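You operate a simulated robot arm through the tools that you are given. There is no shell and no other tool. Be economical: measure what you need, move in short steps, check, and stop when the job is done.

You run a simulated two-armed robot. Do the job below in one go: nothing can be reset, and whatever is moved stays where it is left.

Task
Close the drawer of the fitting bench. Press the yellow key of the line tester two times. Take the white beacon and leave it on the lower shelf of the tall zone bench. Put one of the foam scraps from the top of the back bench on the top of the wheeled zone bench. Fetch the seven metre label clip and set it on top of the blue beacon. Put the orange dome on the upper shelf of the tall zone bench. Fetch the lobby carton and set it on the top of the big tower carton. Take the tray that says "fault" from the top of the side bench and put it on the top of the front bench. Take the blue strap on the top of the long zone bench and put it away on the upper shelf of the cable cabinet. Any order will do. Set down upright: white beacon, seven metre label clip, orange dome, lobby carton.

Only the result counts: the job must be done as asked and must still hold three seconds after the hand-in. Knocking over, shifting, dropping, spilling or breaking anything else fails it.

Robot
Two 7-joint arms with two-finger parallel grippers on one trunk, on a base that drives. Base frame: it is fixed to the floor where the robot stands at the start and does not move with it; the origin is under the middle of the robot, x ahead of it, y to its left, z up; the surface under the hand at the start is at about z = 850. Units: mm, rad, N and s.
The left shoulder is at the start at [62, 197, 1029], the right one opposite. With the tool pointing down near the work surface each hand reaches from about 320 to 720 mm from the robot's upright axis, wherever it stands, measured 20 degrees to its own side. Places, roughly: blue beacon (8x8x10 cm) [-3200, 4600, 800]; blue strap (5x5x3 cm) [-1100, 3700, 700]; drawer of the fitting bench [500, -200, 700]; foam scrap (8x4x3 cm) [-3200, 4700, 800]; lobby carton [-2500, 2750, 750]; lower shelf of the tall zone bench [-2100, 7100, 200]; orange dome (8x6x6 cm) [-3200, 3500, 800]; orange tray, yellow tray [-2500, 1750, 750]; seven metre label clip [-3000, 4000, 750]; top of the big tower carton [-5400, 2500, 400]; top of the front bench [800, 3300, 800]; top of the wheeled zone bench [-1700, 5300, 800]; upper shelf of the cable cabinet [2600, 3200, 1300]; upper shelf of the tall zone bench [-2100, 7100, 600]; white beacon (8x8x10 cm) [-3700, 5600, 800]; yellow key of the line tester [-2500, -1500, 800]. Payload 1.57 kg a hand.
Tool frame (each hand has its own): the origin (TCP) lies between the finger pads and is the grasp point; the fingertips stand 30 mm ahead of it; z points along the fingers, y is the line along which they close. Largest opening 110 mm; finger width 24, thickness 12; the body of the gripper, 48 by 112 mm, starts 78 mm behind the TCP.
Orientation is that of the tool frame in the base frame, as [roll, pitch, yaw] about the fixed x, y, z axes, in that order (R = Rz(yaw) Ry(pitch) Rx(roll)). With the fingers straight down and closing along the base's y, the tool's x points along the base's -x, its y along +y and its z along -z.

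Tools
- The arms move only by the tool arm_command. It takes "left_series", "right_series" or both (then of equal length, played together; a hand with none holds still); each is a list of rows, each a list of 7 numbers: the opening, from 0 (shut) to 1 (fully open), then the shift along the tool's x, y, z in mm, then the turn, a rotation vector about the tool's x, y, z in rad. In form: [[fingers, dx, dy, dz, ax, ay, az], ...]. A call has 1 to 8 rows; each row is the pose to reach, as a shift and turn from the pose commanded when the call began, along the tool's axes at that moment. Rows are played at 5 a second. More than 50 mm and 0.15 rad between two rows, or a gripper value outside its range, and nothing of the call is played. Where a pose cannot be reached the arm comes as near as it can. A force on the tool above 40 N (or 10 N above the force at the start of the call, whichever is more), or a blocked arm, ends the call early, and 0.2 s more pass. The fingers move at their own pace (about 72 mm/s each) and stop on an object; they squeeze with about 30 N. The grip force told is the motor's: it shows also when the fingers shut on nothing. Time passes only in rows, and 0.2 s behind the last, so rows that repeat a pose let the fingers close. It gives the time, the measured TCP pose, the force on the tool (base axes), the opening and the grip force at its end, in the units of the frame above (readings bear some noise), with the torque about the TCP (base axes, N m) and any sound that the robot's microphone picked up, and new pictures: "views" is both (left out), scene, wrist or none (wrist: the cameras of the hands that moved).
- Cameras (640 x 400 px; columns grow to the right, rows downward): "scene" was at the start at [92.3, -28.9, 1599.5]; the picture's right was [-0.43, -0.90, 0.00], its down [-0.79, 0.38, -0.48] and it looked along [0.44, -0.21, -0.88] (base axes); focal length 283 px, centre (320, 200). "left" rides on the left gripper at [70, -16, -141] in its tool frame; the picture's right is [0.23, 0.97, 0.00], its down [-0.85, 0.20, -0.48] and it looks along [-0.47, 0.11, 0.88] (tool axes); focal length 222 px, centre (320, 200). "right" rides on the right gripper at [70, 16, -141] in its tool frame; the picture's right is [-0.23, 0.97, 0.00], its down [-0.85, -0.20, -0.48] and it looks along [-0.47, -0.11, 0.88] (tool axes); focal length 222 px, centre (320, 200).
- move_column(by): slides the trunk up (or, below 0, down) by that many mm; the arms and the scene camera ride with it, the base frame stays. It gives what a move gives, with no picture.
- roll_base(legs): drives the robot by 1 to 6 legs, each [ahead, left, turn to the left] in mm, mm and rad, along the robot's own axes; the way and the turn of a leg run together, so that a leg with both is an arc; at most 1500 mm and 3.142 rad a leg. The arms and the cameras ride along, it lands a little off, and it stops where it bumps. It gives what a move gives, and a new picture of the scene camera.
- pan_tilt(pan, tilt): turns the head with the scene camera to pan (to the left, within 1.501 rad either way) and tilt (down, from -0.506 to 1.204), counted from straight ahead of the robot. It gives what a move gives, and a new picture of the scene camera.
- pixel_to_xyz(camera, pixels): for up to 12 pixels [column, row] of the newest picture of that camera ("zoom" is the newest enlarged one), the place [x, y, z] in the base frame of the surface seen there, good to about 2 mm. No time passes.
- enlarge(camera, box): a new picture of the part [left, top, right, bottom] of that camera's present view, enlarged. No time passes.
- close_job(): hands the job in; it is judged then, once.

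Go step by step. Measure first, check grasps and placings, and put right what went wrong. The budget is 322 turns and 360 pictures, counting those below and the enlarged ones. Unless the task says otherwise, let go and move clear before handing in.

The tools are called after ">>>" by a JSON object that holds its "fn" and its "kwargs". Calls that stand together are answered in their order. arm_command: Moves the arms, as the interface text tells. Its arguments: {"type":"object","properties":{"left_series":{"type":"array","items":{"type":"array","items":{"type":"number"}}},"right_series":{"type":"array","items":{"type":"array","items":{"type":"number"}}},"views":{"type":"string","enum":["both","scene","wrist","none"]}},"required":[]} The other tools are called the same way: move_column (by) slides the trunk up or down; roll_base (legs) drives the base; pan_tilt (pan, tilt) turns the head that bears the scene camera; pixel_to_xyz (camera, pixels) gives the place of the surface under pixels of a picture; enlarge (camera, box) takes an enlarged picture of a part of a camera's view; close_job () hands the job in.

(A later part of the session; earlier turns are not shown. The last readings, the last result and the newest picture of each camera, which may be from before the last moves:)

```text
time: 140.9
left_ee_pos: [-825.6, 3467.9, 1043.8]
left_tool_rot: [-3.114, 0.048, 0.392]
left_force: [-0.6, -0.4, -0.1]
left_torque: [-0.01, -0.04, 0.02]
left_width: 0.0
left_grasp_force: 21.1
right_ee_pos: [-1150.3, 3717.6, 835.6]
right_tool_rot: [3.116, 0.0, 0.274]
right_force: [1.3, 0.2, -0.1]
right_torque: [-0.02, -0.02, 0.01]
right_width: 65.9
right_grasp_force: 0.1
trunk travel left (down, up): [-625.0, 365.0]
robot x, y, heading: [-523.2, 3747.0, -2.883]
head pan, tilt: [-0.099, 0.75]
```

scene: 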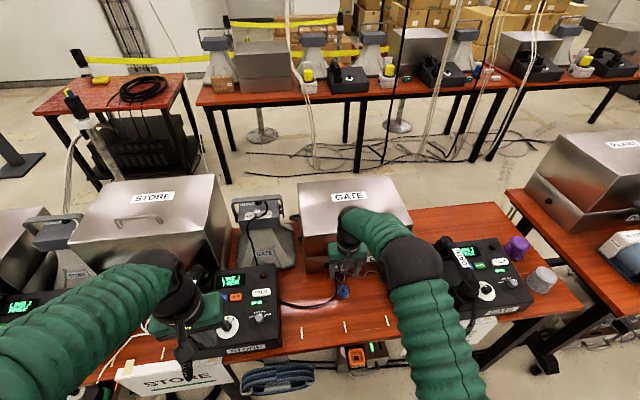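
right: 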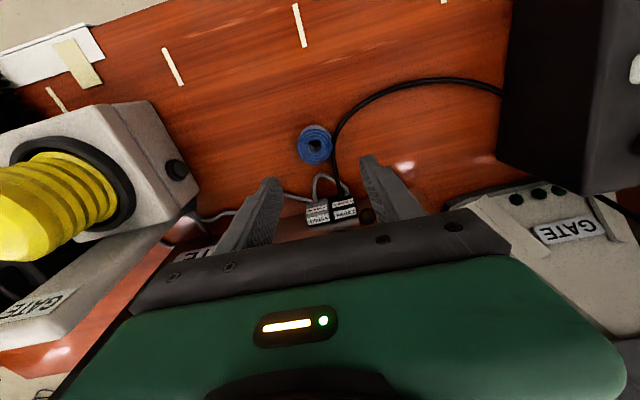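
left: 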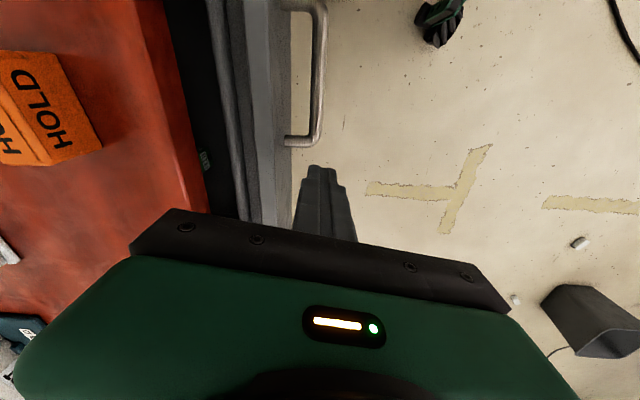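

>>> {"fn": "pixel_to_xyz", "kwargs": {"camera": "right", "pixels": [[300, 146], [330, 150], [316, 128], [316, 163], [335, 160], [333, 180], [320, 212], [320, 185]]}}

```text
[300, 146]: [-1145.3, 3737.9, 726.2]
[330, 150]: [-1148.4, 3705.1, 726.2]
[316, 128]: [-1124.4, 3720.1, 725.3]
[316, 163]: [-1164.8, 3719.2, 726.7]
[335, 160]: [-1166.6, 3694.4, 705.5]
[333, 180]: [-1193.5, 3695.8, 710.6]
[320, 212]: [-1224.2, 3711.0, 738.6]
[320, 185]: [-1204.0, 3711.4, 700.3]
```

Strap centre (-1146,3721), cable top about 707. Lower until tips are at ~712 and close.

>>> {"fn": "arm_command", "kwargs": {"right_series": [[0.6, 3, -2, 40, 0, 0, 0], [0.6, 3, -2, 75, 0, 0, 0], [0.6, 3, -2, 93, 0, 0, 0], [0.6, 3, -2, 93, 0, 0, 0], [0.3, 3, -2, 93, 0, 0, 0], [0, 3, -2, 93, 0, 0, 0], [0, 3, -2, 93, 0, 0, 0]], "views": "wrist"}}

```text
time: 142.5
left_ee_pos: [-822.7, 3467.3, 1044.9]
left_tool_rot: [-3.114, 0.049, 0.393]
left_force: [0.4, 0.5, 0.2]
left_torque: [0.02, 0.02, -0.01]
left_width: 0.0
left_grasp_force: 20.7
right_ee_pos: [-1144.0, 3719.2, 746.3]
right_tool_rot: [3.116, 0.001, 0.277]
right_force: [0.2, -0.1, -0.5]
right_torque: [-0.03, -0.04, 0.0]
right_width: 40.2
right_grasp_force: 29.5
trunk travel left (down, up): [-625.0, 365.0]
robot x, y, heading: [-525.5, 3747.2, -2.885]
head pan, tilt: [-0.099, 0.75]
```

right: 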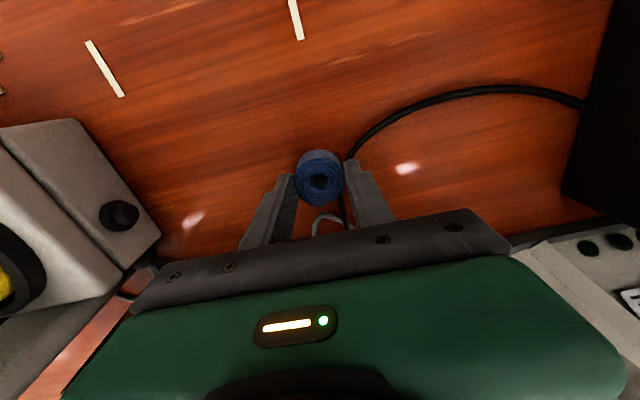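

Strap gripped at 40 mm. Lift straight up, then draw back.

>>> {"fn": "arm_command", "kwargs": {"right_series": [[0, 0, 0, -20, 0, 0, 0], [0, 0, 0, -65, 0, 0, 0], [0, 0, 0, -110, 0, 0, 0], [0, 15, 0, -155, 0, 0, 0], [0, 35, 0, -200, 0, 0, 0], [0, 60, 0, -240, 0, 0, 0], [0, 95, 0, -270, 0, 0, 0], [0, 135, 0, -295, 0, 0, 0]], "views": "both"}}

```text
time: 144.3
left_ee_pos: [-819.8, 3468.4, 1046.1]
left_tool_rot: [-3.114, 0.052, 0.392]
left_force: [-0.1, -0.2, 0.1]
left_torque: [-0.06, 0.02, -0.02]
left_width: 0.0
left_grasp_force: 20.6
right_ee_pos: [-1013.6, 3765.6, 1043.7]
right_tool_rot: [3.114, 0.002, 0.279]
right_force: [0.2, 0.2, 0.0]
right_torque: [0.02, 0.08, 0.01]
right_width: 39.9
right_grasp_force: 30.0
trunk travel left (down, up): [-625.0, 365.0]
robot x, y, heading: [-524.8, 3743.7, -2.882]
head pan, tilt: [-0.099, 0.75]
```

scene: 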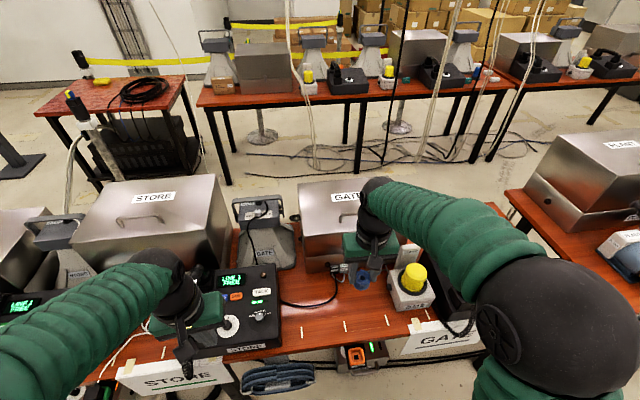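
right: 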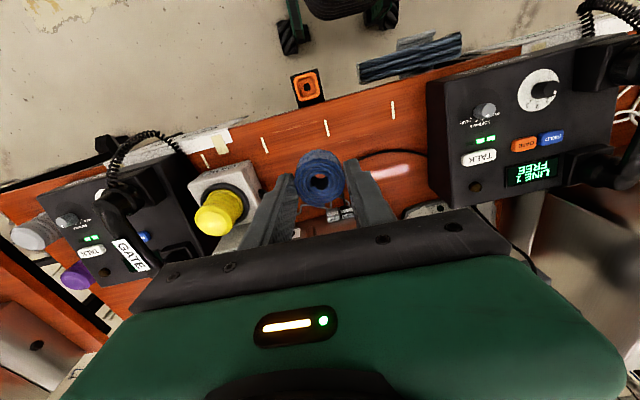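

Strap held. Back out and drive down the aisle, then turn toward the east side.

>>> {"fn": "roll_base", "kwargs": {"legs": [[-300, 0, 0], [60, 772, 0], [55, 771, 0], [185, 1089, 0], [0, 0, 2.88]]}}

>>> {"fn": "pan_tilt", "kwargs": {"pan": 0.0, "tilt": 0.45}}

```text
time: 166.0
left_ee_pos: [495.0, 1417.7, 1043.8]
left_tool_rot: [-3.115, 0.049, -2.938]
left_force: [-0.6, -0.8, -0.4]
left_torque: [0.0, -0.02, -0.01]
left_width: 0.0
left_grasp_force: 21.4
right_ee_pos: [629.6, 1090.8, 1042.0]
right_tool_rot: [3.117, 0.002, -3.052]
right_force: [0.3, -0.2, -0.4]
right_torque: [0.0, -0.01, 0.02]
right_width: 40.0
right_grasp_force: 30.0
trunk travel left (down, up): [-625.0, 365.0]
robot x, y, heading: [147.6, 1200.2, 0.074]
head pan, tilt: [-0.099, 0.75]
```

scene: 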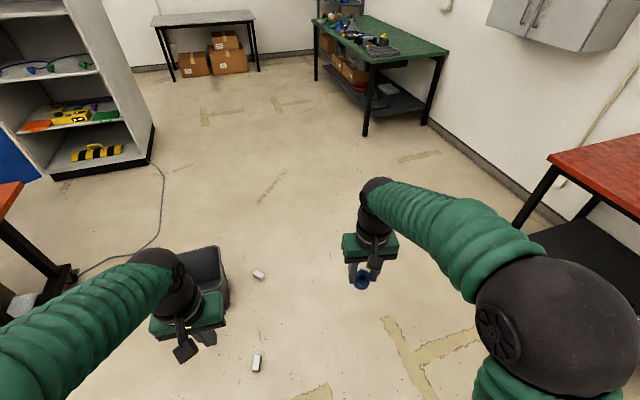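

```text
time: 166.8
left_ee_pos: [495.1, 1418.9, 1045.5]
left_tool_rot: [-3.114, 0.052, -2.937]
left_force: [-0.2, -0.3, 0.3]
left_torque: [0.01, -0.02, 0.02]
left_width: 0.0
left_grasp_force: 21.2
right_ee_pos: [630.3, 1090.8, 1042.8]
right_tool_rot: [3.116, 0.002, -3.052]
right_force: [0.2, -0.5, -0.1]
right_torque: [0.0, -0.04, 0.03]
right_width: 39.9
right_grasp_force: 29.8
trunk travel left (down, up): [-625.0, 365.0]
robot x, y, heading: [149.9, 1201.7, 0.073]
head pan, tilt: [0.0, 0.45]
```

scene: 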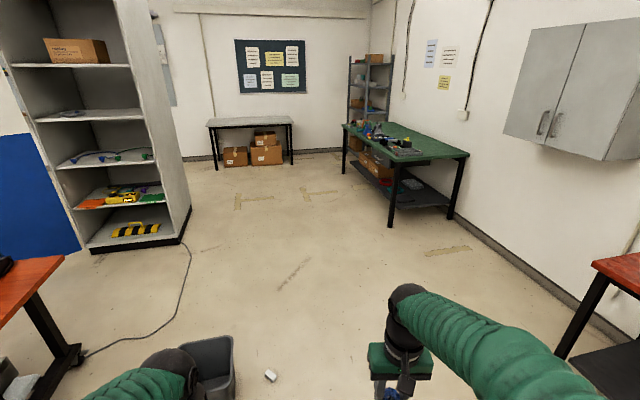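

>>> {"fn": "pixel_to_xyz", "kwargs": {"camera": "scene", "pixels": [[390, 225], [180, 240], [92, 252], [270, 376], [215, 370], [75, 360], [565, 350], [70, 60], [130, 63], [48, 118], [140, 115], [75, 110]]}}

>>> {"fn": "enlarge", "kwargs": {"camera": "scene", "box": [0, 0, 220, 150]}}

```text
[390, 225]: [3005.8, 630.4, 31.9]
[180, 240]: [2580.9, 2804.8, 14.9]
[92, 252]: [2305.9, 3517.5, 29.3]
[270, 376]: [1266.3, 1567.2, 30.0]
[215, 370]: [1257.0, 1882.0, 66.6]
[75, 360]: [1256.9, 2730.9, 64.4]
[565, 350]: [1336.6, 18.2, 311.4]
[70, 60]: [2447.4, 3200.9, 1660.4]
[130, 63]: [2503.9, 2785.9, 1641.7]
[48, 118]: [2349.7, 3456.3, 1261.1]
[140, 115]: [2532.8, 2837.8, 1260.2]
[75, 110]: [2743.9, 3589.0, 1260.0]
```

```text
2.67 times, centred on (110, 75) of scene
```

zoom: 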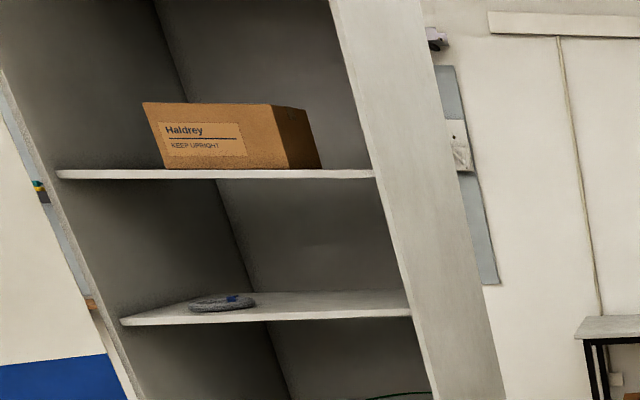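

>>> {"fn": "pixel_to_xyz", "kwargs": {"camera": "scene", "pixels": [[2, 150], [5, 230], [40, 200], [75, 250], [20, 120], [10, 60]]}}

>>> {"fn": "pan_tilt", "kwargs": {"pan": 0.75, "tilt": 0.3}}

```text
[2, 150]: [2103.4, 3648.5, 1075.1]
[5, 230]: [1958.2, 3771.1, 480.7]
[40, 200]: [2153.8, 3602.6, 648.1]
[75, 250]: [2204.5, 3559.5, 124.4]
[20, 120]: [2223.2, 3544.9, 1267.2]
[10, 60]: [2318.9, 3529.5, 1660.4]
```

```text
time: 167.9
left_ee_pos: [493.8, 1418.6, 1045.6]
left_tool_rot: [-3.114, 0.05, -2.938]
left_force: [0.4, 0.1, -0.8]
left_torque: [-0.01, 0.0, 0.03]
left_width: 0.0
left_grasp_force: 21.7
right_ee_pos: [629.0, 1091.1, 1043.4]
right_tool_rot: [3.116, 0.002, -3.052]
right_force: [-0.3, 0.3, -0.5]
right_torque: [0.01, -0.01, 0.0]
right_width: 39.9
right_grasp_force: 30.5
trunk travel left (down, up): [-625.0, 365.0]
robot x, y, heading: [150.4, 1203.7, 0.072]
head pan, tilt: [0.75, 0.3]
```

scene: 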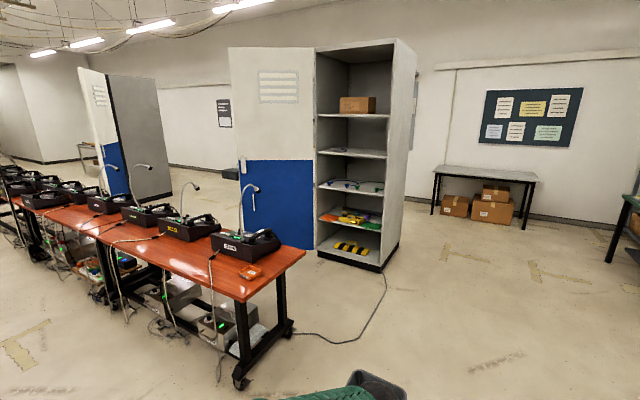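

The open door stays to the left; I drive around the bin (south side) and up to stand before the cabinet, still 150 mm back.

>>> {"fn": "roll_base", "kwargs": {"legs": [[1214, -539, 0], [681, 1104, 0], [-110, 850, 0.23]]}}

>>> {"fn": "pan_tilt", "kwargs": {"pan": 0.0, "tilt": 0.3}}

```text
time: 184.9
left_ee_pos: [2171.2, 2953.1, 1045.8]
left_tool_rot: [-3.117, 0.05, -2.769]
left_force: [-0.2, -0.6, 0.5]
left_torque: [0.02, -0.01, 0.03]
left_width: 0.0
left_grasp_force: 21.2
right_ee_pos: [2359.4, 2653.3, 1041.3]
right_tool_rot: [3.113, 0.004, -2.885]
right_force: [0.4, -0.8, 1.0]
right_torque: [0.02, 0.04, -0.03]
right_width: 40.0
right_grasp_force: 30.4
trunk travel left (down, up): [-625.0, 365.0]
robot x, y, heading: [1867.4, 2682.3, 0.241]
head pan, tilt: [0.75, 0.3]
```

scene: 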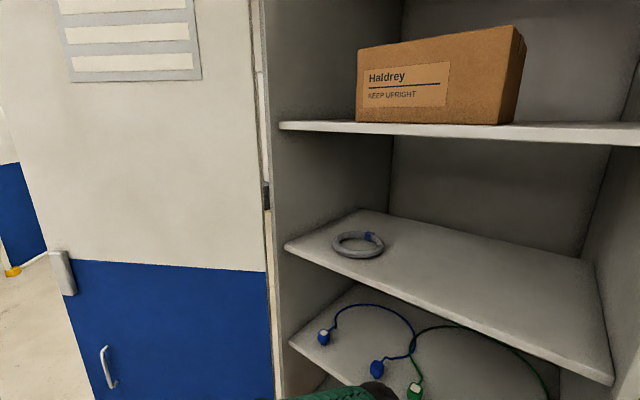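

```text
time: 186.0
left_ee_pos: [2169.8, 2956.9, 1045.7]
left_tool_rot: [-3.114, 0.05, -2.768]
left_force: [-0.4, 0.5, -0.1]
left_torque: [0.03, 0.03, -0.02]
left_width: 0.3
left_grasp_force: 21.3
right_ee_pos: [2358.6, 2655.3, 1043.3]
right_tool_rot: [3.117, 0.002, -2.885]
right_force: [-0.5, 0.4, 0.0]
right_torque: [-0.02, 0.0, 0.01]
right_width: 40.3
right_grasp_force: 30.1
trunk travel left (down, up): [-625.0, 365.0]
robot x, y, heading: [1866.0, 2682.8, 0.238]
head pan, tilt: [0.0, 0.3]
```

scene: 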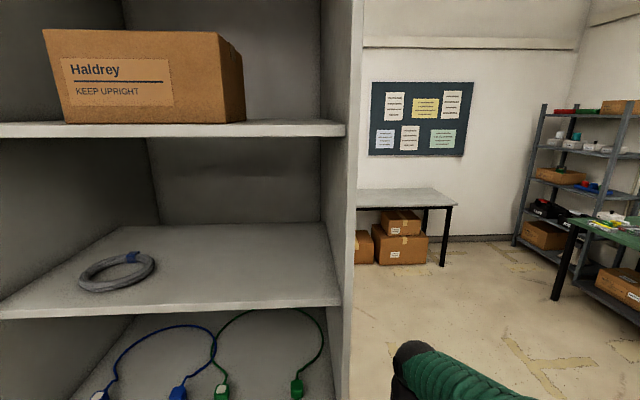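

>>> {"fn": "pixel_to_xyz", "kwargs": {"camera": "scene", "pixels": [[240, 275], [200, 300], [335, 300], [260, 250], [150, 315], [340, 130], [335, 135], [150, 275], [322, 230], [20, 130]]}}

```text
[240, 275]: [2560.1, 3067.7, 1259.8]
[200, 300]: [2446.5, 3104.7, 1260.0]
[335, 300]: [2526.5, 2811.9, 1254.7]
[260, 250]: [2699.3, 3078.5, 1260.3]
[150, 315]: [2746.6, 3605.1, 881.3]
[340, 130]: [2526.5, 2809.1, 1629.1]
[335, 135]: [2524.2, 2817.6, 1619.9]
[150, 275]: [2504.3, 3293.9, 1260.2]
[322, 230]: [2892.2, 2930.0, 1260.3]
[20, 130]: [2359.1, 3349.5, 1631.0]
```

Shelf top z=1260, upper one's underside ≈1620. I raise the column 365 mm and drive to stand square before it.

>>> {"fn": "move_column", "kwargs": {"by": 365}}

>>> {"fn": "roll_base", "kwargs": {"legs": [[110, 310, 0.05]]}}

>>> {"fn": "pan_tilt", "kwargs": {"pan": -0.1, "tilt": 0.75}}

```text
time: 189.6
left_ee_pos: [2170.1, 2957.0, 1411.2]
left_tool_rot: [-3.112, 0.05, -2.769]
left_force: [-0.7, -0.5, -0.5]
left_torque: [-0.02, -0.01, 0.01]
left_width: 0.1
left_grasp_force: 21.2
right_ee_pos: [2359.1, 2656.4, 1408.7]
right_tool_rot: [3.118, 0.001, -2.884]
right_force: [0.4, 0.5, -0.7]
right_torque: [0.02, -0.01, 0.0]
right_width: 39.8
right_grasp_force: 30.2
trunk travel left (down, up): [-990.0, 0.0]
robot x, y, heading: [1865.7, 2683.2, 0.24]
head pan, tilt: [0.0, 0.3]
```

```text
time: 191.7
left_ee_pos: [2190.3, 3278.6, 1413.0]
left_tool_rot: [-3.122, 0.054, -2.728]
left_force: [0.4, 0.4, 0.1]
left_torque: [0.02, 0.02, -0.02]
left_width: 0.0
left_grasp_force: 21.2
right_ee_pos: [2391.8, 2986.7, 1406.8]
right_tool_rot: [3.108, 0.005, -2.842]
right_force: [0.1, -0.4, -0.3]
right_torque: [0.0, 0.03, 0.01]
right_width: 40.4
right_grasp_force: 29.7
trunk travel left (down, up): [-990.0, 0.0]
robot x, y, heading: [1903.0, 3009.4, 0.288]
head pan, tilt: [0.0, 0.3]
```

scene: 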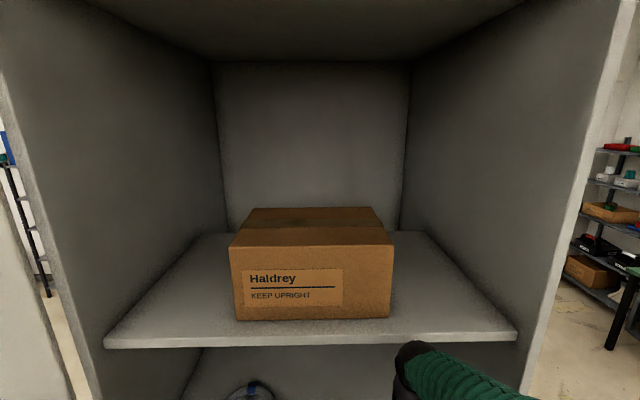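

```text
time: 192.6
left_ee_pos: [2190.9, 3283.5, 1411.9]
left_tool_rot: [-3.119, 0.052, -2.728]
left_force: [-1.2, -0.6, 0.4]
left_torque: [0.01, -0.03, 0.0]
left_width: 0.2
left_grasp_force: 21.6
right_ee_pos: [2392.7, 2990.9, 1408.0]
right_tool_rot: [3.111, 0.004, -2.845]
right_force: [-0.1, 0.6, 0.7]
right_torque: [0.08, 0.0, -0.01]
right_width: 39.9
right_grasp_force: 29.7
trunk travel left (down, up): [-990.0, 0.0]
robot x, y, heading: [1897.0, 3008.3, 0.289]
head pan, tilt: [-0.099, 0.75]
```

scene: 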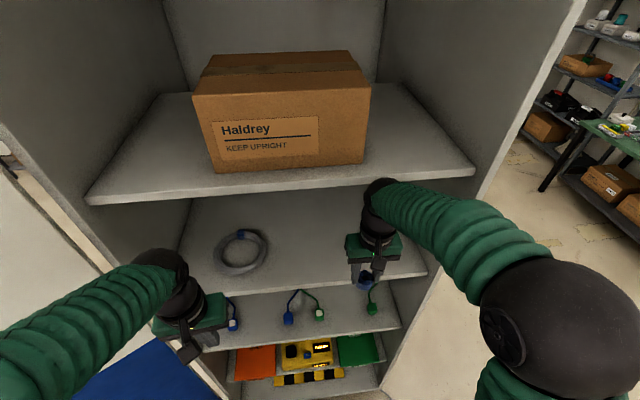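

>>> {"fn": "pixel_to_xyz", "kwargs": {"camera": "scene", "pixels": [[378, 185], [385, 182], [370, 200], [378, 225], [372, 240], [410, 190], [395, 262], [420, 180], [360, 186]]}}

```text
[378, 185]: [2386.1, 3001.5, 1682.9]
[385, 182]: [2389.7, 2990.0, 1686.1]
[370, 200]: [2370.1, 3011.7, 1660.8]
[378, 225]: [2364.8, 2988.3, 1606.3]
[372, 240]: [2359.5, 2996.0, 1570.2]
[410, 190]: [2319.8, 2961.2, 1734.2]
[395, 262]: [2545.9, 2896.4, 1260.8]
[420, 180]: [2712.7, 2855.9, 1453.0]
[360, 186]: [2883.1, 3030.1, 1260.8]
```

The vertical wrist would meet the upper shelf edge, so I tilt the right tool about 0.6 rad forward first, here outside the cabinet.

>>> {"fn": "arm_command", "kwargs": {"right_series": [[0, 0, 0, 0, 0, -0.15, 0], [0, 0, 0, 0, 0, -0.3, 0], [0, 0, 0, 0, 0, -0.45, 0], [0, 0, 0, 0, 0, -0.6, 0], [0, 0, 0, 0, 0, -0.7, 0]], "views": "scene"}}

```text
time: 193.8
left_ee_pos: [2190.5, 3281.8, 1412.2]
left_tool_rot: [-3.118, 0.053, -2.727]
left_force: [0.2, -1.2, -0.3]
left_torque: [0.07, 0.0, 0.01]
left_width: 0.0
left_grasp_force: 21.6
right_ee_pos: [2392.9, 2987.9, 1406.6]
right_tool_rot: [3.11, 0.67, -2.868]
right_force: [0.2, -0.2, -0.7]
right_torque: [0.04, 0.03, 0.01]
right_width: 39.7
right_grasp_force: 29.8
trunk travel left (down, up): [-990.0, 0.0]
robot x, y, heading: [1893.4, 3008.7, 0.281]
head pan, tilt: [-0.099, 0.75]
```

scene: 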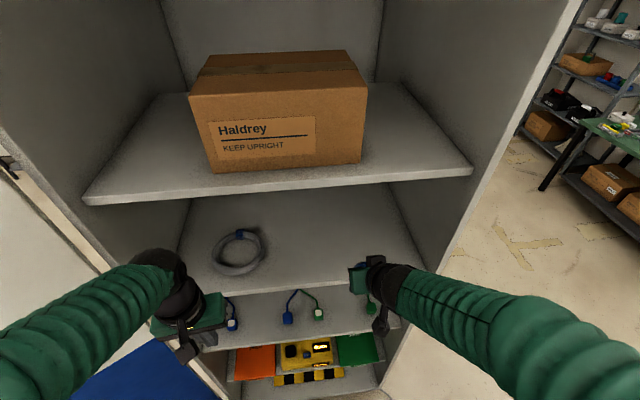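

Tilted as wanted (fingers forward-down). Move the strap in over the shelf, to about 40 mm above it.

>>> {"fn": "arm_command", "kwargs": {"right_series": [[0, -26, 5, 39, 0, 0, 0], [0, -52, 10, 79, 0, 0, 0], [0, -77, 16, 118, 0, 0, 0], [0, -103, 21, 158, 0, 0, 0]], "views": "both"}}

```text
time: 194.8
left_ee_pos: [2190.8, 3285.5, 1411.7]
left_tool_rot: [-3.117, 0.054, -2.728]
left_force: [-0.1, -0.1, 0.2]
left_torque: [0.03, 0.01, 0.04]
left_width: 0.3
left_grasp_force: 21.0
right_ee_pos: [2556.2, 3067.3, 1354.3]
right_tool_rot: [3.104, 0.703, -2.87]
right_force: [0.9, -0.8, -0.2]
right_torque: [0.03, 0.02, 0.03]
right_width: 39.9
right_grasp_force: 30.1
trunk travel left (down, up): [-990.0, 0.0]
robot x, y, heading: [1898.3, 3007.1, 0.287]
head pan, tilt: [-0.099, 0.75]
```

scene: 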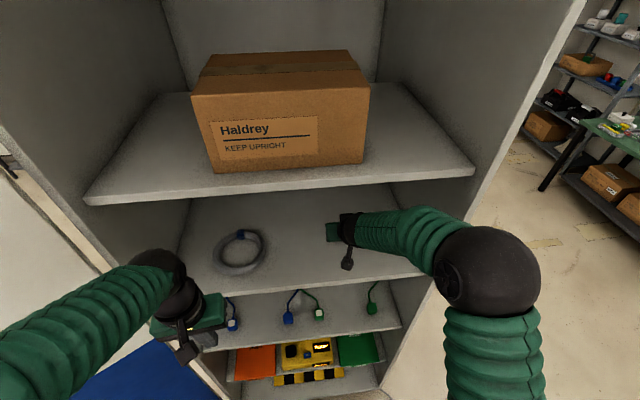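
right: 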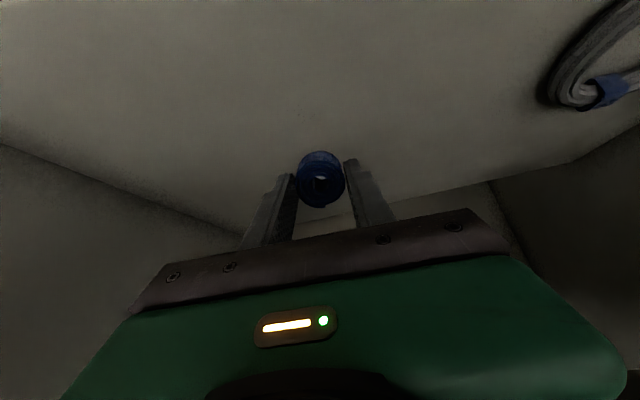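

Clear on all sides. Lower 44 mm, open, and draw back along the tool axis.

>>> {"fn": "arm_command", "kwargs": {"right_series": [[0, 14, 0, 17, 0, 0, 0], [0, 24, 0, 29, 0, 0, 0], [0, 28, 0, 34, 0, 0, 0], [0.55, 28, 0, 34, 0, 0, 0], [0.55, 28, 0, 34, 0, 0, 0], [0.55, 28, 0, 10, 0, 0, 0], [0.55, 28, 0, -30, 0, 0, 0], [0.55, 28, 0, -75, 0, 0, 0]], "views": "both"}}

```text
time: 196.6
left_ee_pos: [2187.3, 3286.8, 1411.4]
left_tool_rot: [-3.115, 0.054, -2.726]
left_force: [0.0, -0.1, -0.6]
left_torque: [0.02, -0.04, 0.0]
left_width: 0.0
left_grasp_force: 21.0
right_ee_pos: [2486.8, 3046.3, 1395.8]
right_tool_rot: [3.105, 0.706, -2.866]
right_force: [0.4, 0.4, -0.3]
right_torque: [0.01, 0.0, 0.01]
right_width: 60.5
right_grasp_force: 0.1
trunk travel left (down, up): [-990.0, 0.0]
robot x, y, heading: [1896.8, 3011.3, 0.283]
head pan, tilt: [-0.099, 0.75]
```

scene: 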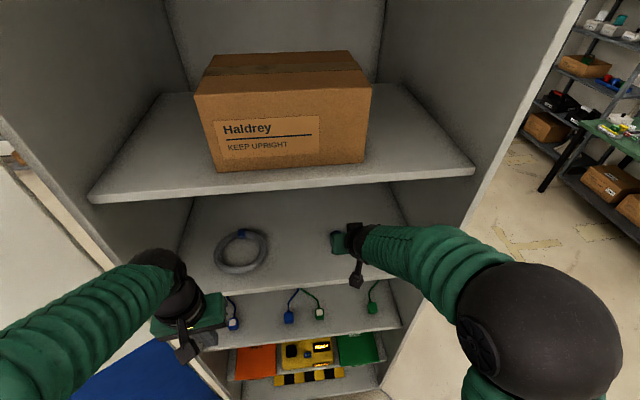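
right: 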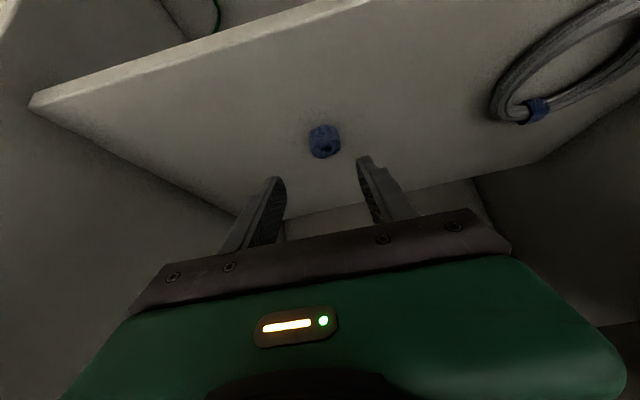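

The strap sits on the shelf. Draw the hand straight back out, then turn the tool vertical again.

>>> {"fn": "arm_command", "kwargs": {"right_series": [[0.4, 36, 0, -30, 0, 0, 0], [0.4, 70, 0, -60, 0, 0, 0], [0.4, 100, 0, -86, 0, 0, 0], [0.4, 100, 0, -86, 0, 0.15, 0], [0.4, 100, 0, -86, 0, 0.3, 0], [0.4, 100, 0, -86, 0, 0.45, 0], [0.4, 100, 0, -86, 0, 0.6, 0], [0.4, 100, 0, -86, 0, 0.705, 0]], "views": "scene"}}

```text
time: 198.4
left_ee_pos: [2187.9, 3288.3, 1411.0]
left_tool_rot: [-3.115, 0.053, -2.726]
left_force: [-0.4, 0.0, 0.6]
left_torque: [0.01, -0.03, 0.04]
left_width: 0.1
left_grasp_force: 21.5
right_ee_pos: [2335.6, 2987.7, 1413.0]
right_tool_rot: [3.114, -0.001, -2.842]
right_force: [-0.6, -0.7, -0.3]
right_torque: [-0.01, -0.01, 0.0]
right_width: 44.0
right_grasp_force: 0.2
right hand out of reach, approached as far as the arm can: row 7, 8
trunk travel left (down, up): [-990.0, 0.0]
robot x, y, heading: [1897.3, 3008.2, 0.286]
head pan, tilt: [-0.099, 0.75]
```

scene: 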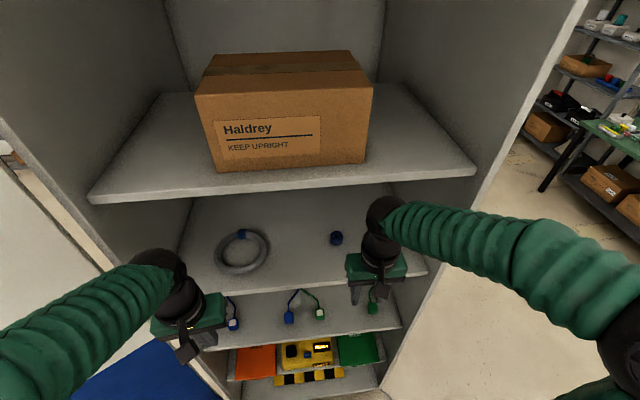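

The strap sits at (337,238) on the shelf. Now I back away, return round the bin and head west; the column goes down on the way.

>>> {"fn": "roll_base", "kwargs": {"legs": [[-343, -1002, 0], [-660, -1004, 0], [0, 0, 2.855], [1350, -250, 0], [1300, -150, 0]]}}

>>> {"fn": "move_column", "kwargs": {"by": -365}}

>>> {"fn": "pan_tilt", "kwargs": {"pan": -0.9, "tilt": 0.35}}

```text
time: 228.4
left_ee_pos: [-1369.3, 948.1, 1411.1]
left_tool_rot: [-3.116, 0.054, 0.156]
left_force: [-0.8, -0.4, -0.4]
left_torque: [0.0, -0.02, 0.0]
left_width: 0.0
left_grasp_force: 21.9
right_ee_pos: [-1433.4, 1278.9, 1414.2]
right_tool_rot: [3.113, 0.002, 0.037]
right_force: [-0.6, 0.4, -0.2]
right_torque: [0.03, -0.01, 0.03]
right_width: 44.0
right_grasp_force: 0.1
trunk travel left (down, up): [-990.0, 0.0]
robot x, y, heading: [-1019.3, 1143.4, -3.121]
head pan, tilt: [-0.099, 0.75]
```

scene: 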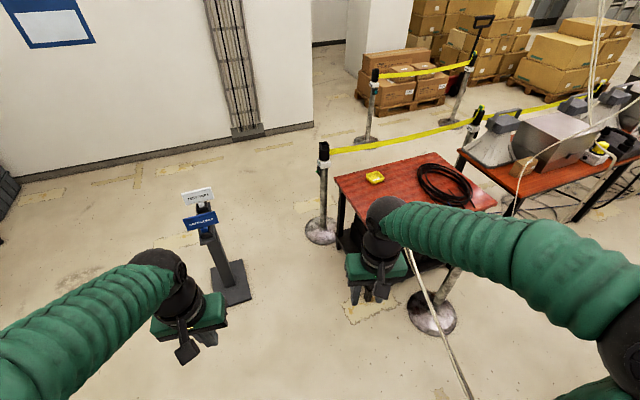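

```text
time: 232.0
left_ee_pos: [-1371.3, 949.4, 1047.3]
left_tool_rot: [-3.115, 0.052, 0.155]
left_force: [-0.2, -0.1, 0.3]
left_torque: [0.02, 0.04, -0.03]
left_width: 0.0
left_grasp_force: 21.7
right_ee_pos: [-1435.0, 1277.3, 1047.2]
right_tool_rot: [3.115, 0.002, 0.036]
right_force: [-0.4, -0.1, -0.2]
right_torque: [0.01, -0.06, 0.01]
right_width: 44.0
right_grasp_force: 0.0
trunk travel left (down, up): [-625.0, 365.0]
robot x, y, heading: [-1020.3, 1142.0, -3.12]
head pan, tilt: [-0.099, 0.75]
```

```text
time: 233.1
left_ee_pos: [-1370.4, 949.4, 1046.3]
left_tool_rot: [-3.116, 0.052, 0.154]
left_force: [-0.2, 0.3, -0.6]
left_torque: [-0.03, 0.02, 0.0]
left_width: 0.2
left_grasp_force: 21.3
right_ee_pos: [-1435.9, 1276.8, 1046.9]
right_tool_rot: [3.114, 0.002, 0.037]
right_force: [0.4, 0.4, 0.4]
right_torque: [0.0, 0.0, 0.03]
right_width: 43.9
right_grasp_force: 0.1
trunk travel left (down, up): [-625.0, 365.0]
robot x, y, heading: [-1018.9, 1144.1, -3.116]
head pan, tilt: [-0.901, 0.351]
```

scene: 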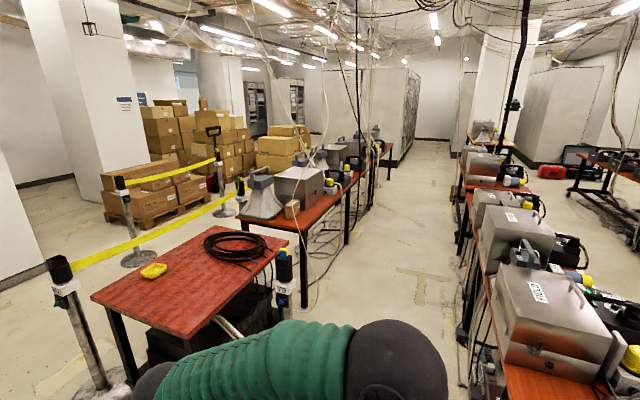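

The aisle lies between the rows; the lobby carton seems to be the small box at (291,208). Turn to face up the aisle and come to its mouth.

>>> {"fn": "roll_base", "kwargs": {"legs": [[0, 0, -1.287], [400, 260, 0]]}}

>>> {"fn": "pan_tilt", "kwargs": {"pan": 0.2, "tilt": 0.35}}

```text
time: 239.1
left_ee_pos: [-1707.7, 1706.5, 1046.7]
left_tool_rot: [-3.117, 0.053, -1.077]
left_force: [0.4, 0.4, 0.1]
left_torque: [0.02, 0.01, -0.02]
left_width: 0.0
left_grasp_force: 21.8
right_ee_pos: [-1419.9, 1877.2, 1047.3]
right_tool_rot: [3.11, 0.0, -1.193]
right_force: [0.5, -0.2, -0.1]
right_torque: [0.0, 0.04, 0.04]
right_width: 44.0
right_grasp_force: 0.1
trunk travel left (down, up): [-625.0, 365.0]
robot x, y, heading: [-1407.7, 1433.7, 1.93]
head pan, tilt: [-0.901, 0.351]
```

scene: 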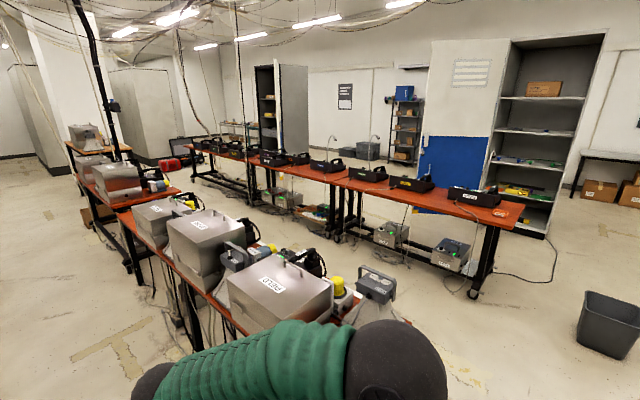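

```text
time: 240.4
left_ee_pos: [-1711.3, 1706.3, 1046.9]
left_tool_rot: [-3.115, 0.054, -1.076]
left_force: [0.1, -0.5, 0.7]
left_torque: [-0.03, 0.01, 0.01]
left_width: 0.1
left_grasp_force: 20.8
right_ee_pos: [-1422.4, 1877.0, 1045.3]
right_tool_rot: [3.114, 0.002, -1.193]
right_force: [0.2, 0.1, 0.6]
right_torque: [0.0, -0.01, 0.02]
right_width: 44.0
right_grasp_force: 0.1
trunk travel left (down, up): [-625.0, 365.0]
robot x, y, heading: [-1407.5, 1437.6, 1.934]
head pan, tilt: [0.201, 0.351]
```

scene: 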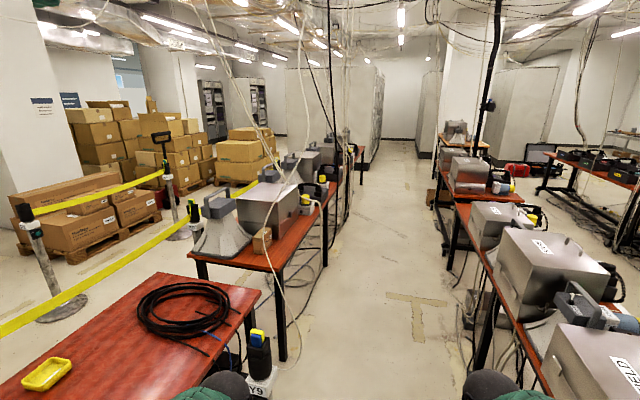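

>>> {"fn": "enlarge", "kwargs": {"camera": "scene", "box": [180, 100, 400, 330]}}

>>> {"fn": "pixel_to_xyz", "kwargs": {"camera": "scene", "pixels": [[262, 240], [331, 190], [347, 190], [280, 270], [262, 190], [328, 180], [285, 262], [485, 95], [400, 320], [195, 258], [265, 270]]}}

```text
1.74 times, centred on (290, 215) of scene
```

zoom: 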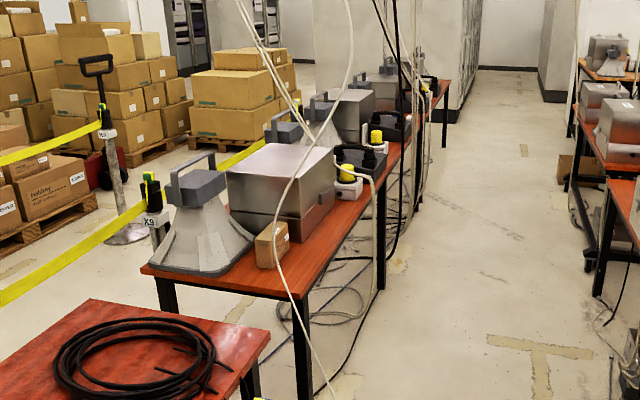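

```text
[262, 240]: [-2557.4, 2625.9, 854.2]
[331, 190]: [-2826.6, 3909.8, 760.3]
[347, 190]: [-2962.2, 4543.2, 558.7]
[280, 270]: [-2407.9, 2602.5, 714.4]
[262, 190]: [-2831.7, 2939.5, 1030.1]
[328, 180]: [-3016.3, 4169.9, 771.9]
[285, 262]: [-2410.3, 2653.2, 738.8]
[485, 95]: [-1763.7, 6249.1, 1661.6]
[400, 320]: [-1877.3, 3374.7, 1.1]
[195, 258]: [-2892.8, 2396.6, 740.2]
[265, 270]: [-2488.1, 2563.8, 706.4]
```

>>> {"fn": "pixel_to_xyz", "kwargs": {"camera": "zoom", "pixels": [[278, 205], [273, 232], [284, 275], [300, 318], [322, 375], [313, 130], [398, 60], [399, 175], [371, 175], [258, 240], [288, 230], [262, 262]]}}

```text
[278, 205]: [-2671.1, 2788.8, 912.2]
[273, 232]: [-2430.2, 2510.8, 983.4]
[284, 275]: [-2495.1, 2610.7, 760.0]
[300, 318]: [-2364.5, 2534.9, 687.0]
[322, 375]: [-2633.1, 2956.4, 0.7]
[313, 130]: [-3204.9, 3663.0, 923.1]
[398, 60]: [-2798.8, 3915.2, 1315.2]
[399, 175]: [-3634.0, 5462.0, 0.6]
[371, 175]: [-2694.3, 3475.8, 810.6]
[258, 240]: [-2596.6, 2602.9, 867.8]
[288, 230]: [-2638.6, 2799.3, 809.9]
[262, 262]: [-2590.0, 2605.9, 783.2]
```

The lobby carton is at about (-2590,2610); a cable hangs just south-east of it (-2430,2511). I go up the aisle and face the carton from the north-east.

>>> {"fn": "roll_base", "kwargs": {"legs": [[552, -132, 0], [980, 184, 0], [0, 0, 1.6]]}}

>>> {"fn": "pan_tilt", "kwargs": {"pan": 0.0, "tilt": 0.75}}

```text
time: 246.0
left_ee_pos: [-1982.2, 2615.5, 1051.1]
left_tool_rot: [-3.119, 0.06, -1.081]
left_force: [0.3, 1.4, -0.2]
left_torque: [0.03, 0.03, -0.01]
left_width: 0.1
left_grasp_force: 20.9
right_ee_pos: [-1693.2, 2787.1, 1048.6]
right_tool_rot: [3.114, 0.007, -1.196]
right_force: [0.6, 0.2, -0.1]
right_torque: [-0.01, 0.01, 0.0]
right_width: 44.0
right_grasp_force: 0.0
trunk travel left (down, up): [-625.0, 365.0]
robot x, y, heading: [-1687.2, 2354.2, 1.935]
head pan, tilt: [0.201, 0.351]
stopped in leg 2: the robot was blocked; the commanded pose is now the measured one
```

scene: 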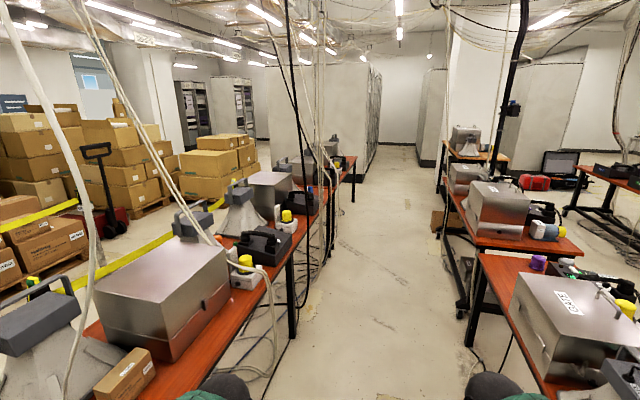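

```text
time: 246.9
left_ee_pos: [-1985.3, 2620.7, 1048.5]
left_tool_rot: [-3.117, 0.059, -1.08]
left_force: [0.3, 0.3, -0.2]
left_torque: [0.02, -0.02, 0.02]
left_width: 0.2
left_grasp_force: 21.6
right_ee_pos: [-1695.8, 2791.3, 1046.8]
right_tool_rot: [3.113, 0.003, -1.197]
right_force: [0.0, -0.3, -0.1]
right_torque: [0.01, 0.01, -0.01]
right_width: 44.1
right_grasp_force: 0.0
trunk travel left (down, up): [-625.0, 365.0]
robot x, y, heading: [-1689.0, 2352.2, 1.931]
head pan, tilt: [0.0, 0.75]
```

scene: 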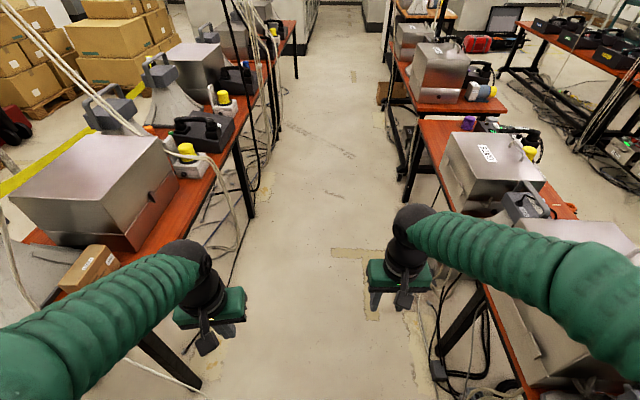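

The drive was blocked at (-1689,2352). Look to the left and right to find by what.

>>> {"fn": "pan_tilt", "kwargs": {"pan": 1.2, "tilt": 0.8}}

>>> {"fn": "pan_tilt", "kwargs": {"pan": -1.2, "tilt": 0.8}}

```text
time: 248.3
left_ee_pos: [-1987.7, 2618.3, 1047.4]
left_tool_rot: [-3.115, 0.058, -1.078]
left_force: [0.4, -0.8, -0.5]
left_torque: [-0.04, 0.02, -0.01]
left_width: 0.1
left_grasp_force: 21.1
right_ee_pos: [-1699.0, 2788.6, 1048.4]
right_tool_rot: [3.117, 0.004, -1.197]
right_force: [-0.7, -0.2, -0.5]
right_torque: [-0.02, -0.01, 0.03]
right_width: 43.8
right_grasp_force: 0.1
trunk travel left (down, up): [-625.0, 365.0]
robot x, y, heading: [-1689.1, 2351.7, 1.937]
head pan, tilt: [1.201, 0.799]
```

scene: 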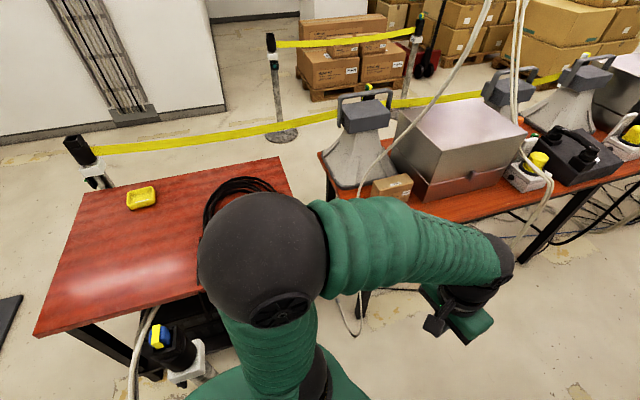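

```text
time: 250.5
left_ee_pos: [-1988.7, 2616.8, 1048.1]
left_tool_rot: [-3.114, 0.057, -1.081]
left_force: [0.0, 0.8, -0.3]
left_torque: [0.0, 0.01, 0.0]
left_width: 0.0
left_grasp_force: 21.4
right_ee_pos: [-1698.1, 2789.5, 1047.7]
right_tool_rot: [3.117, 0.005, -1.198]
right_force: [-0.6, -0.5, -0.3]
right_torque: [-0.02, 0.02, 0.0]
right_width: 44.1
right_grasp_force: 0.0
trunk travel left (down, up): [-625.0, 365.0]
robot x, y, heading: [-1690.1, 2352.2, 1.934]
head pan, tilt: [-1.201, 0.799]
```

scene: 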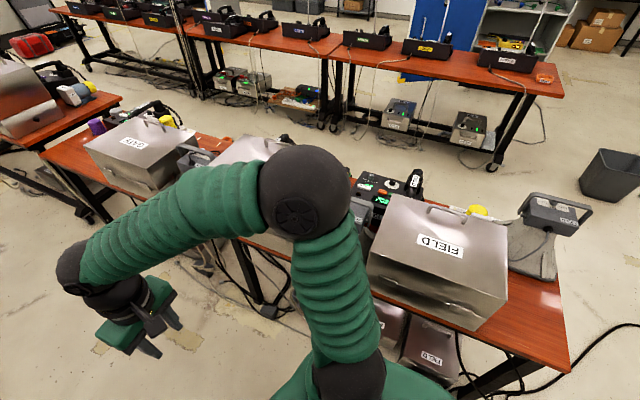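

>>> {"fn": "pixel_to_xyz", "kwargs": {"camera": "scene", "pixels": [[430, 350], [395, 320], [390, 350], [255, 250], [270, 310], [300, 190], [565, 370], [410, 370]]}}

>>> {"fn": "roll_base", "kwargs": {"legs": [[250, -20, 0]]}}

```text
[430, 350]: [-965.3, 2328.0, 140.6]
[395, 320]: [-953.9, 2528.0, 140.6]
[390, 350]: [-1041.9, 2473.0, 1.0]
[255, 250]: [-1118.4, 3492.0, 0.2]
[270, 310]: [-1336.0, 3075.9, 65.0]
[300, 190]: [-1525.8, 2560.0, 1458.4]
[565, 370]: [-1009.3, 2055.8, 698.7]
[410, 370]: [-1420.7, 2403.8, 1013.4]
```

```text
time: 252.3
left_ee_pos: [-2056.3, 2852.0, 1048.5]
left_tool_rot: [-3.116, 0.058, -1.078]
left_force: [0.0, 0.1, -0.3]
left_torque: [0.01, -0.03, 0.02]
left_width: 0.2
left_grasp_force: 21.2
right_ee_pos: [-1767.9, 3023.5, 1048.5]
right_tool_rot: [3.116, 0.005, -1.195]
right_force: [-0.5, 0.2, 0.3]
right_torque: [-0.03, 0.01, -0.02]
right_width: 43.9
right_grasp_force: 0.1
trunk travel left (down, up): [-625.0, 365.0]
robot x, y, heading: [-1755.7, 2586.6, 1.932]
head pan, tilt: [-1.201, 0.799]
```

scene: 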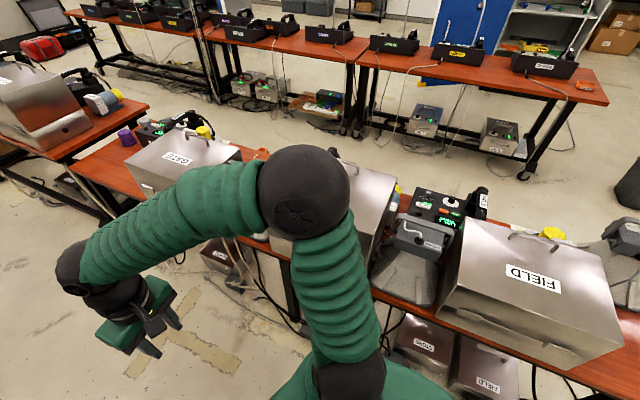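

Free now. Go on to (-1960,2880) and turn toward the carton.

>>> {"fn": "roll_base", "kwargs": {"legs": [[346, 88, 0], [0, 0, 1.55]]}}

>>> {"fn": "pan_tilt", "kwargs": {"pan": 0.0, "tilt": 0.75}}

```text
time: 258.4
left_ee_pos: [-2221.7, 2574.5, 1049.2]
left_tool_rot: [-3.116, 0.059, 0.514]
left_force: [0.9, 0.4, -0.5]
left_torque: [0.02, -0.02, -0.01]
left_width: 0.0
left_grasp_force: 22.0
right_ee_pos: [-2398.7, 2859.5, 1047.6]
right_tool_rot: [3.118, 0.006, 0.398]
right_force: [-0.1, 0.6, 0.1]
right_torque: [0.03, 0.0, 0.03]
right_width: 44.1
right_grasp_force: 0.1
trunk travel left (down, up): [-625.0, 365.0]
robot x, y, heading: [-1963.5, 2884.1, -2.753]
head pan, tilt: [-1.201, 0.799]
```

scene: 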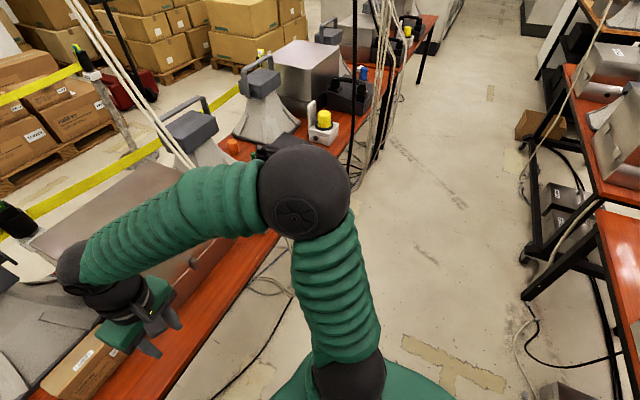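

```text
time: 259.8
left_ee_pos: [-2220.8, 2574.3, 1047.7]
left_tool_rot: [-3.115, 0.057, 0.515]
left_force: [-0.4, 1.0, -0.7]
left_torque: [0.01, -0.02, 0.0]
left_width: 0.3
left_grasp_force: 21.6
right_ee_pos: [-2399.3, 2859.8, 1048.6]
right_tool_rot: [3.118, 0.006, 0.397]
right_force: [0.7, -0.4, -1.0]
right_torque: [0.04, 0.02, -0.05]
right_width: 44.1
right_grasp_force: 0.0
trunk travel left (down, up): [-625.0, 365.0]
robot x, y, heading: [-1964.3, 2879.7, -2.754]
head pan, tilt: [0.0, 0.75]
```

scene: 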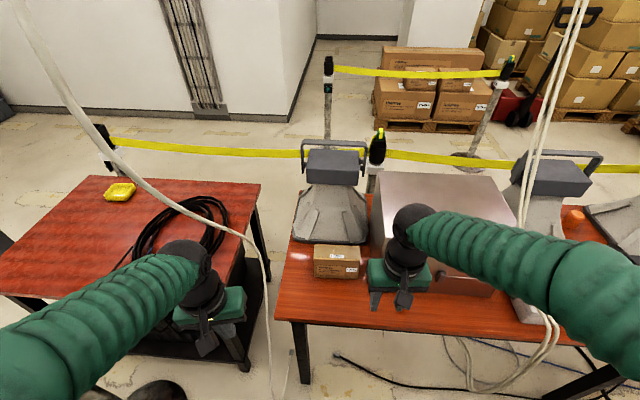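

>>> {"fn": "enlarge", "kwargs": {"camera": "scene", "box": [270, 200, 430, 320]}}

>>> {"fn": "pixel_to_xyz", "kwargs": {"camera": "scene", "pixels": [[316, 249], [359, 247], [315, 264], [358, 263], [314, 276], [358, 277], [336, 255], [255, 245], [268, 290], [560, 218], [290, 322]]}}

```text
3.33 times, centred on (350, 260) of scene
```

zoom: 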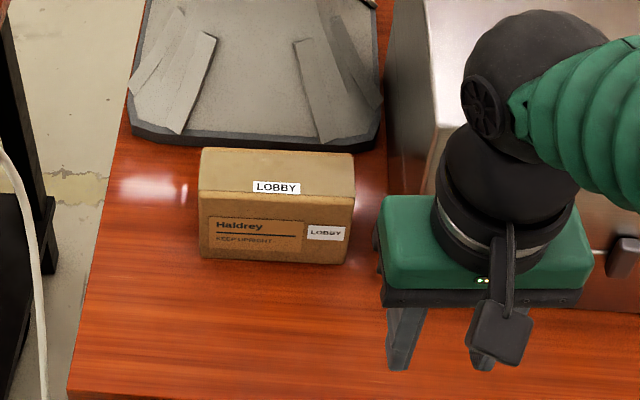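

```text
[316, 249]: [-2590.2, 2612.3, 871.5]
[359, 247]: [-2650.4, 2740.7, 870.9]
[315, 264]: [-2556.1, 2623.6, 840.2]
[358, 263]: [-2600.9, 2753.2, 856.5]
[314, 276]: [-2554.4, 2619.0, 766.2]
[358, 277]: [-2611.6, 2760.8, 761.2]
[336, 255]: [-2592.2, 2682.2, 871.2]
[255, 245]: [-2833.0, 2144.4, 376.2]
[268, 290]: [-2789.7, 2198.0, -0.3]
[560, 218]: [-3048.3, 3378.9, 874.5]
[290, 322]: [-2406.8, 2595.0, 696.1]
```

>>> {"fn": "pixel_to_xyz", "kwargs": {"camera": "zoom", "pixels": [[205, 150], [350, 155], [200, 190], [352, 195], [278, 153], [278, 197], [150, 138], [250, 143], [370, 140], [275, 110], [204, 250], [345, 258]]}}

```text
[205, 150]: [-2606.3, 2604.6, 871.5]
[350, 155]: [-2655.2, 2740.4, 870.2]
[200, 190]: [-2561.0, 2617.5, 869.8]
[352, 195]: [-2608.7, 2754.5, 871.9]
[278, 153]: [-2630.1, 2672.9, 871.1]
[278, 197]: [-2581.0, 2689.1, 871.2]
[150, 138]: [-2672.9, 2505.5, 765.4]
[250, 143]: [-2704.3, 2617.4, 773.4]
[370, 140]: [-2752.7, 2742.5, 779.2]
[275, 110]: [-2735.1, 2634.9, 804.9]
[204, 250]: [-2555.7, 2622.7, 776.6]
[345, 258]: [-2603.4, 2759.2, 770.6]
```

LOBBY carton: centre (-2606,2681), 145 long, ~52 deep, top z 871. I must turn the right hand ~1.49 rad to close across its depth; start turning while in place.

>>> {"fn": "arm_command", "kwargs": {"right_series": [[0.8, 0, 0, -10, 0, 0, -0.15], [0.8, 0, 0, -20, 0, 0, -0.3], [0.8, 0, 0, -30, 0, 0, -0.45], [0.8, 0, 0, -30, 0, 0, -0.6], [0.8, 0, 0, -30, 0, 0, -0.75], [0.8, 0, 0, -30, 0, 0, -0.9], [0.8, 0, 0, -30, 0, 0, -1.05], [0.8, 0, 0, -30, 0, 0, -1.2]], "views": "none"}}

```text
time: 261.6
left_ee_pos: [-2221.1, 2575.1, 1047.8]
left_tool_rot: [-3.116, 0.058, 0.515]
left_force: [0.5, 0.3, 0.3]
left_torque: [0.0, -0.01, 0.02]
left_width: 0.0
left_grasp_force: 21.3
right_ee_pos: [-2399.5, 2860.6, 1078.6]
right_tool_rot: [3.136, 0.025, 1.6]
right_force: [-0.3, 0.4, -0.4]
right_torque: [0.02, 0.01, -0.01]
right_width: 88.4
right_grasp_force: 0.0
trunk travel left (down, up): [-625.0, 365.0]
robot x, y, heading: [-1965.4, 2881.0, -2.754]
head pan, tilt: [0.0, 0.75]
```

Turning works. Finish the turn and move above the carton at safe height.

>>> {"fn": "arm_command", "kwargs": {"right_series": [[0.8, -29, -35, 0, 0, 0, -0.1], [0.8, -58, -70, 0, 0, 0, -0.2], [0.8, -87, -106, 0, 0, 0, -0.287], [0.8, -116, -141, 0, 0, 0, -0.287], [0.8, -145, -176, 0, 0, 0, -0.287], [0.8, -173, -211, 0, 0, 0, -0.287], [0.8, -173, -211, 45, 0, 0, -0.287], [0.8, -173, -211, 90, 0, 0, -0.287]], "views": "both"}}

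```text
time: 263.4
left_ee_pos: [-2220.8, 2573.4, 1048.4]
left_tool_rot: [-3.116, 0.058, 0.514]
left_force: [-0.3, -0.1, 0.3]
left_torque: [0.01, -0.02, -0.02]
left_width: 0.1
left_grasp_force: 22.0
right_ee_pos: [-2420.6, 2849.5, 1096.4]
right_tool_rot: [-3.136, 0.027, 1.886]
right_force: [0.8, -0.7, -0.1]
right_torque: [0.01, 0.0, 0.01]
right_width: 87.9
right_grasp_force: 0.1
right hand out of reach, approached as far as the arm can: row 1, 2, 3, 4, 5, 6, 7, 8
trunk travel left (down, up): [-625.0, 365.0]
robot x, y, heading: [-1965.7, 2878.2, -2.753]
head pan, tilt: [0.0, 0.75]
```

scene: 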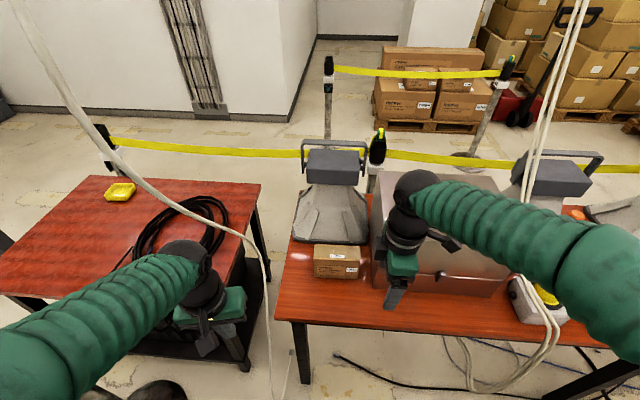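
right: 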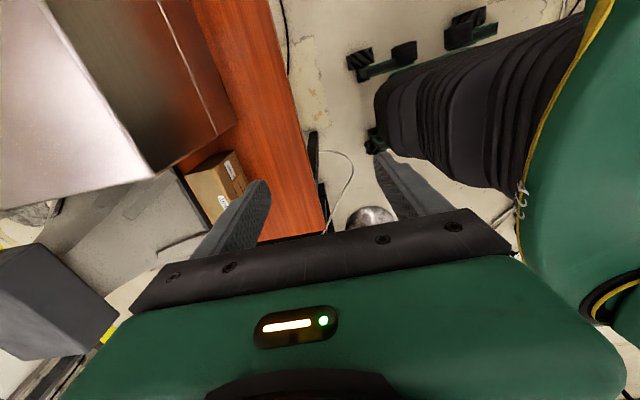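

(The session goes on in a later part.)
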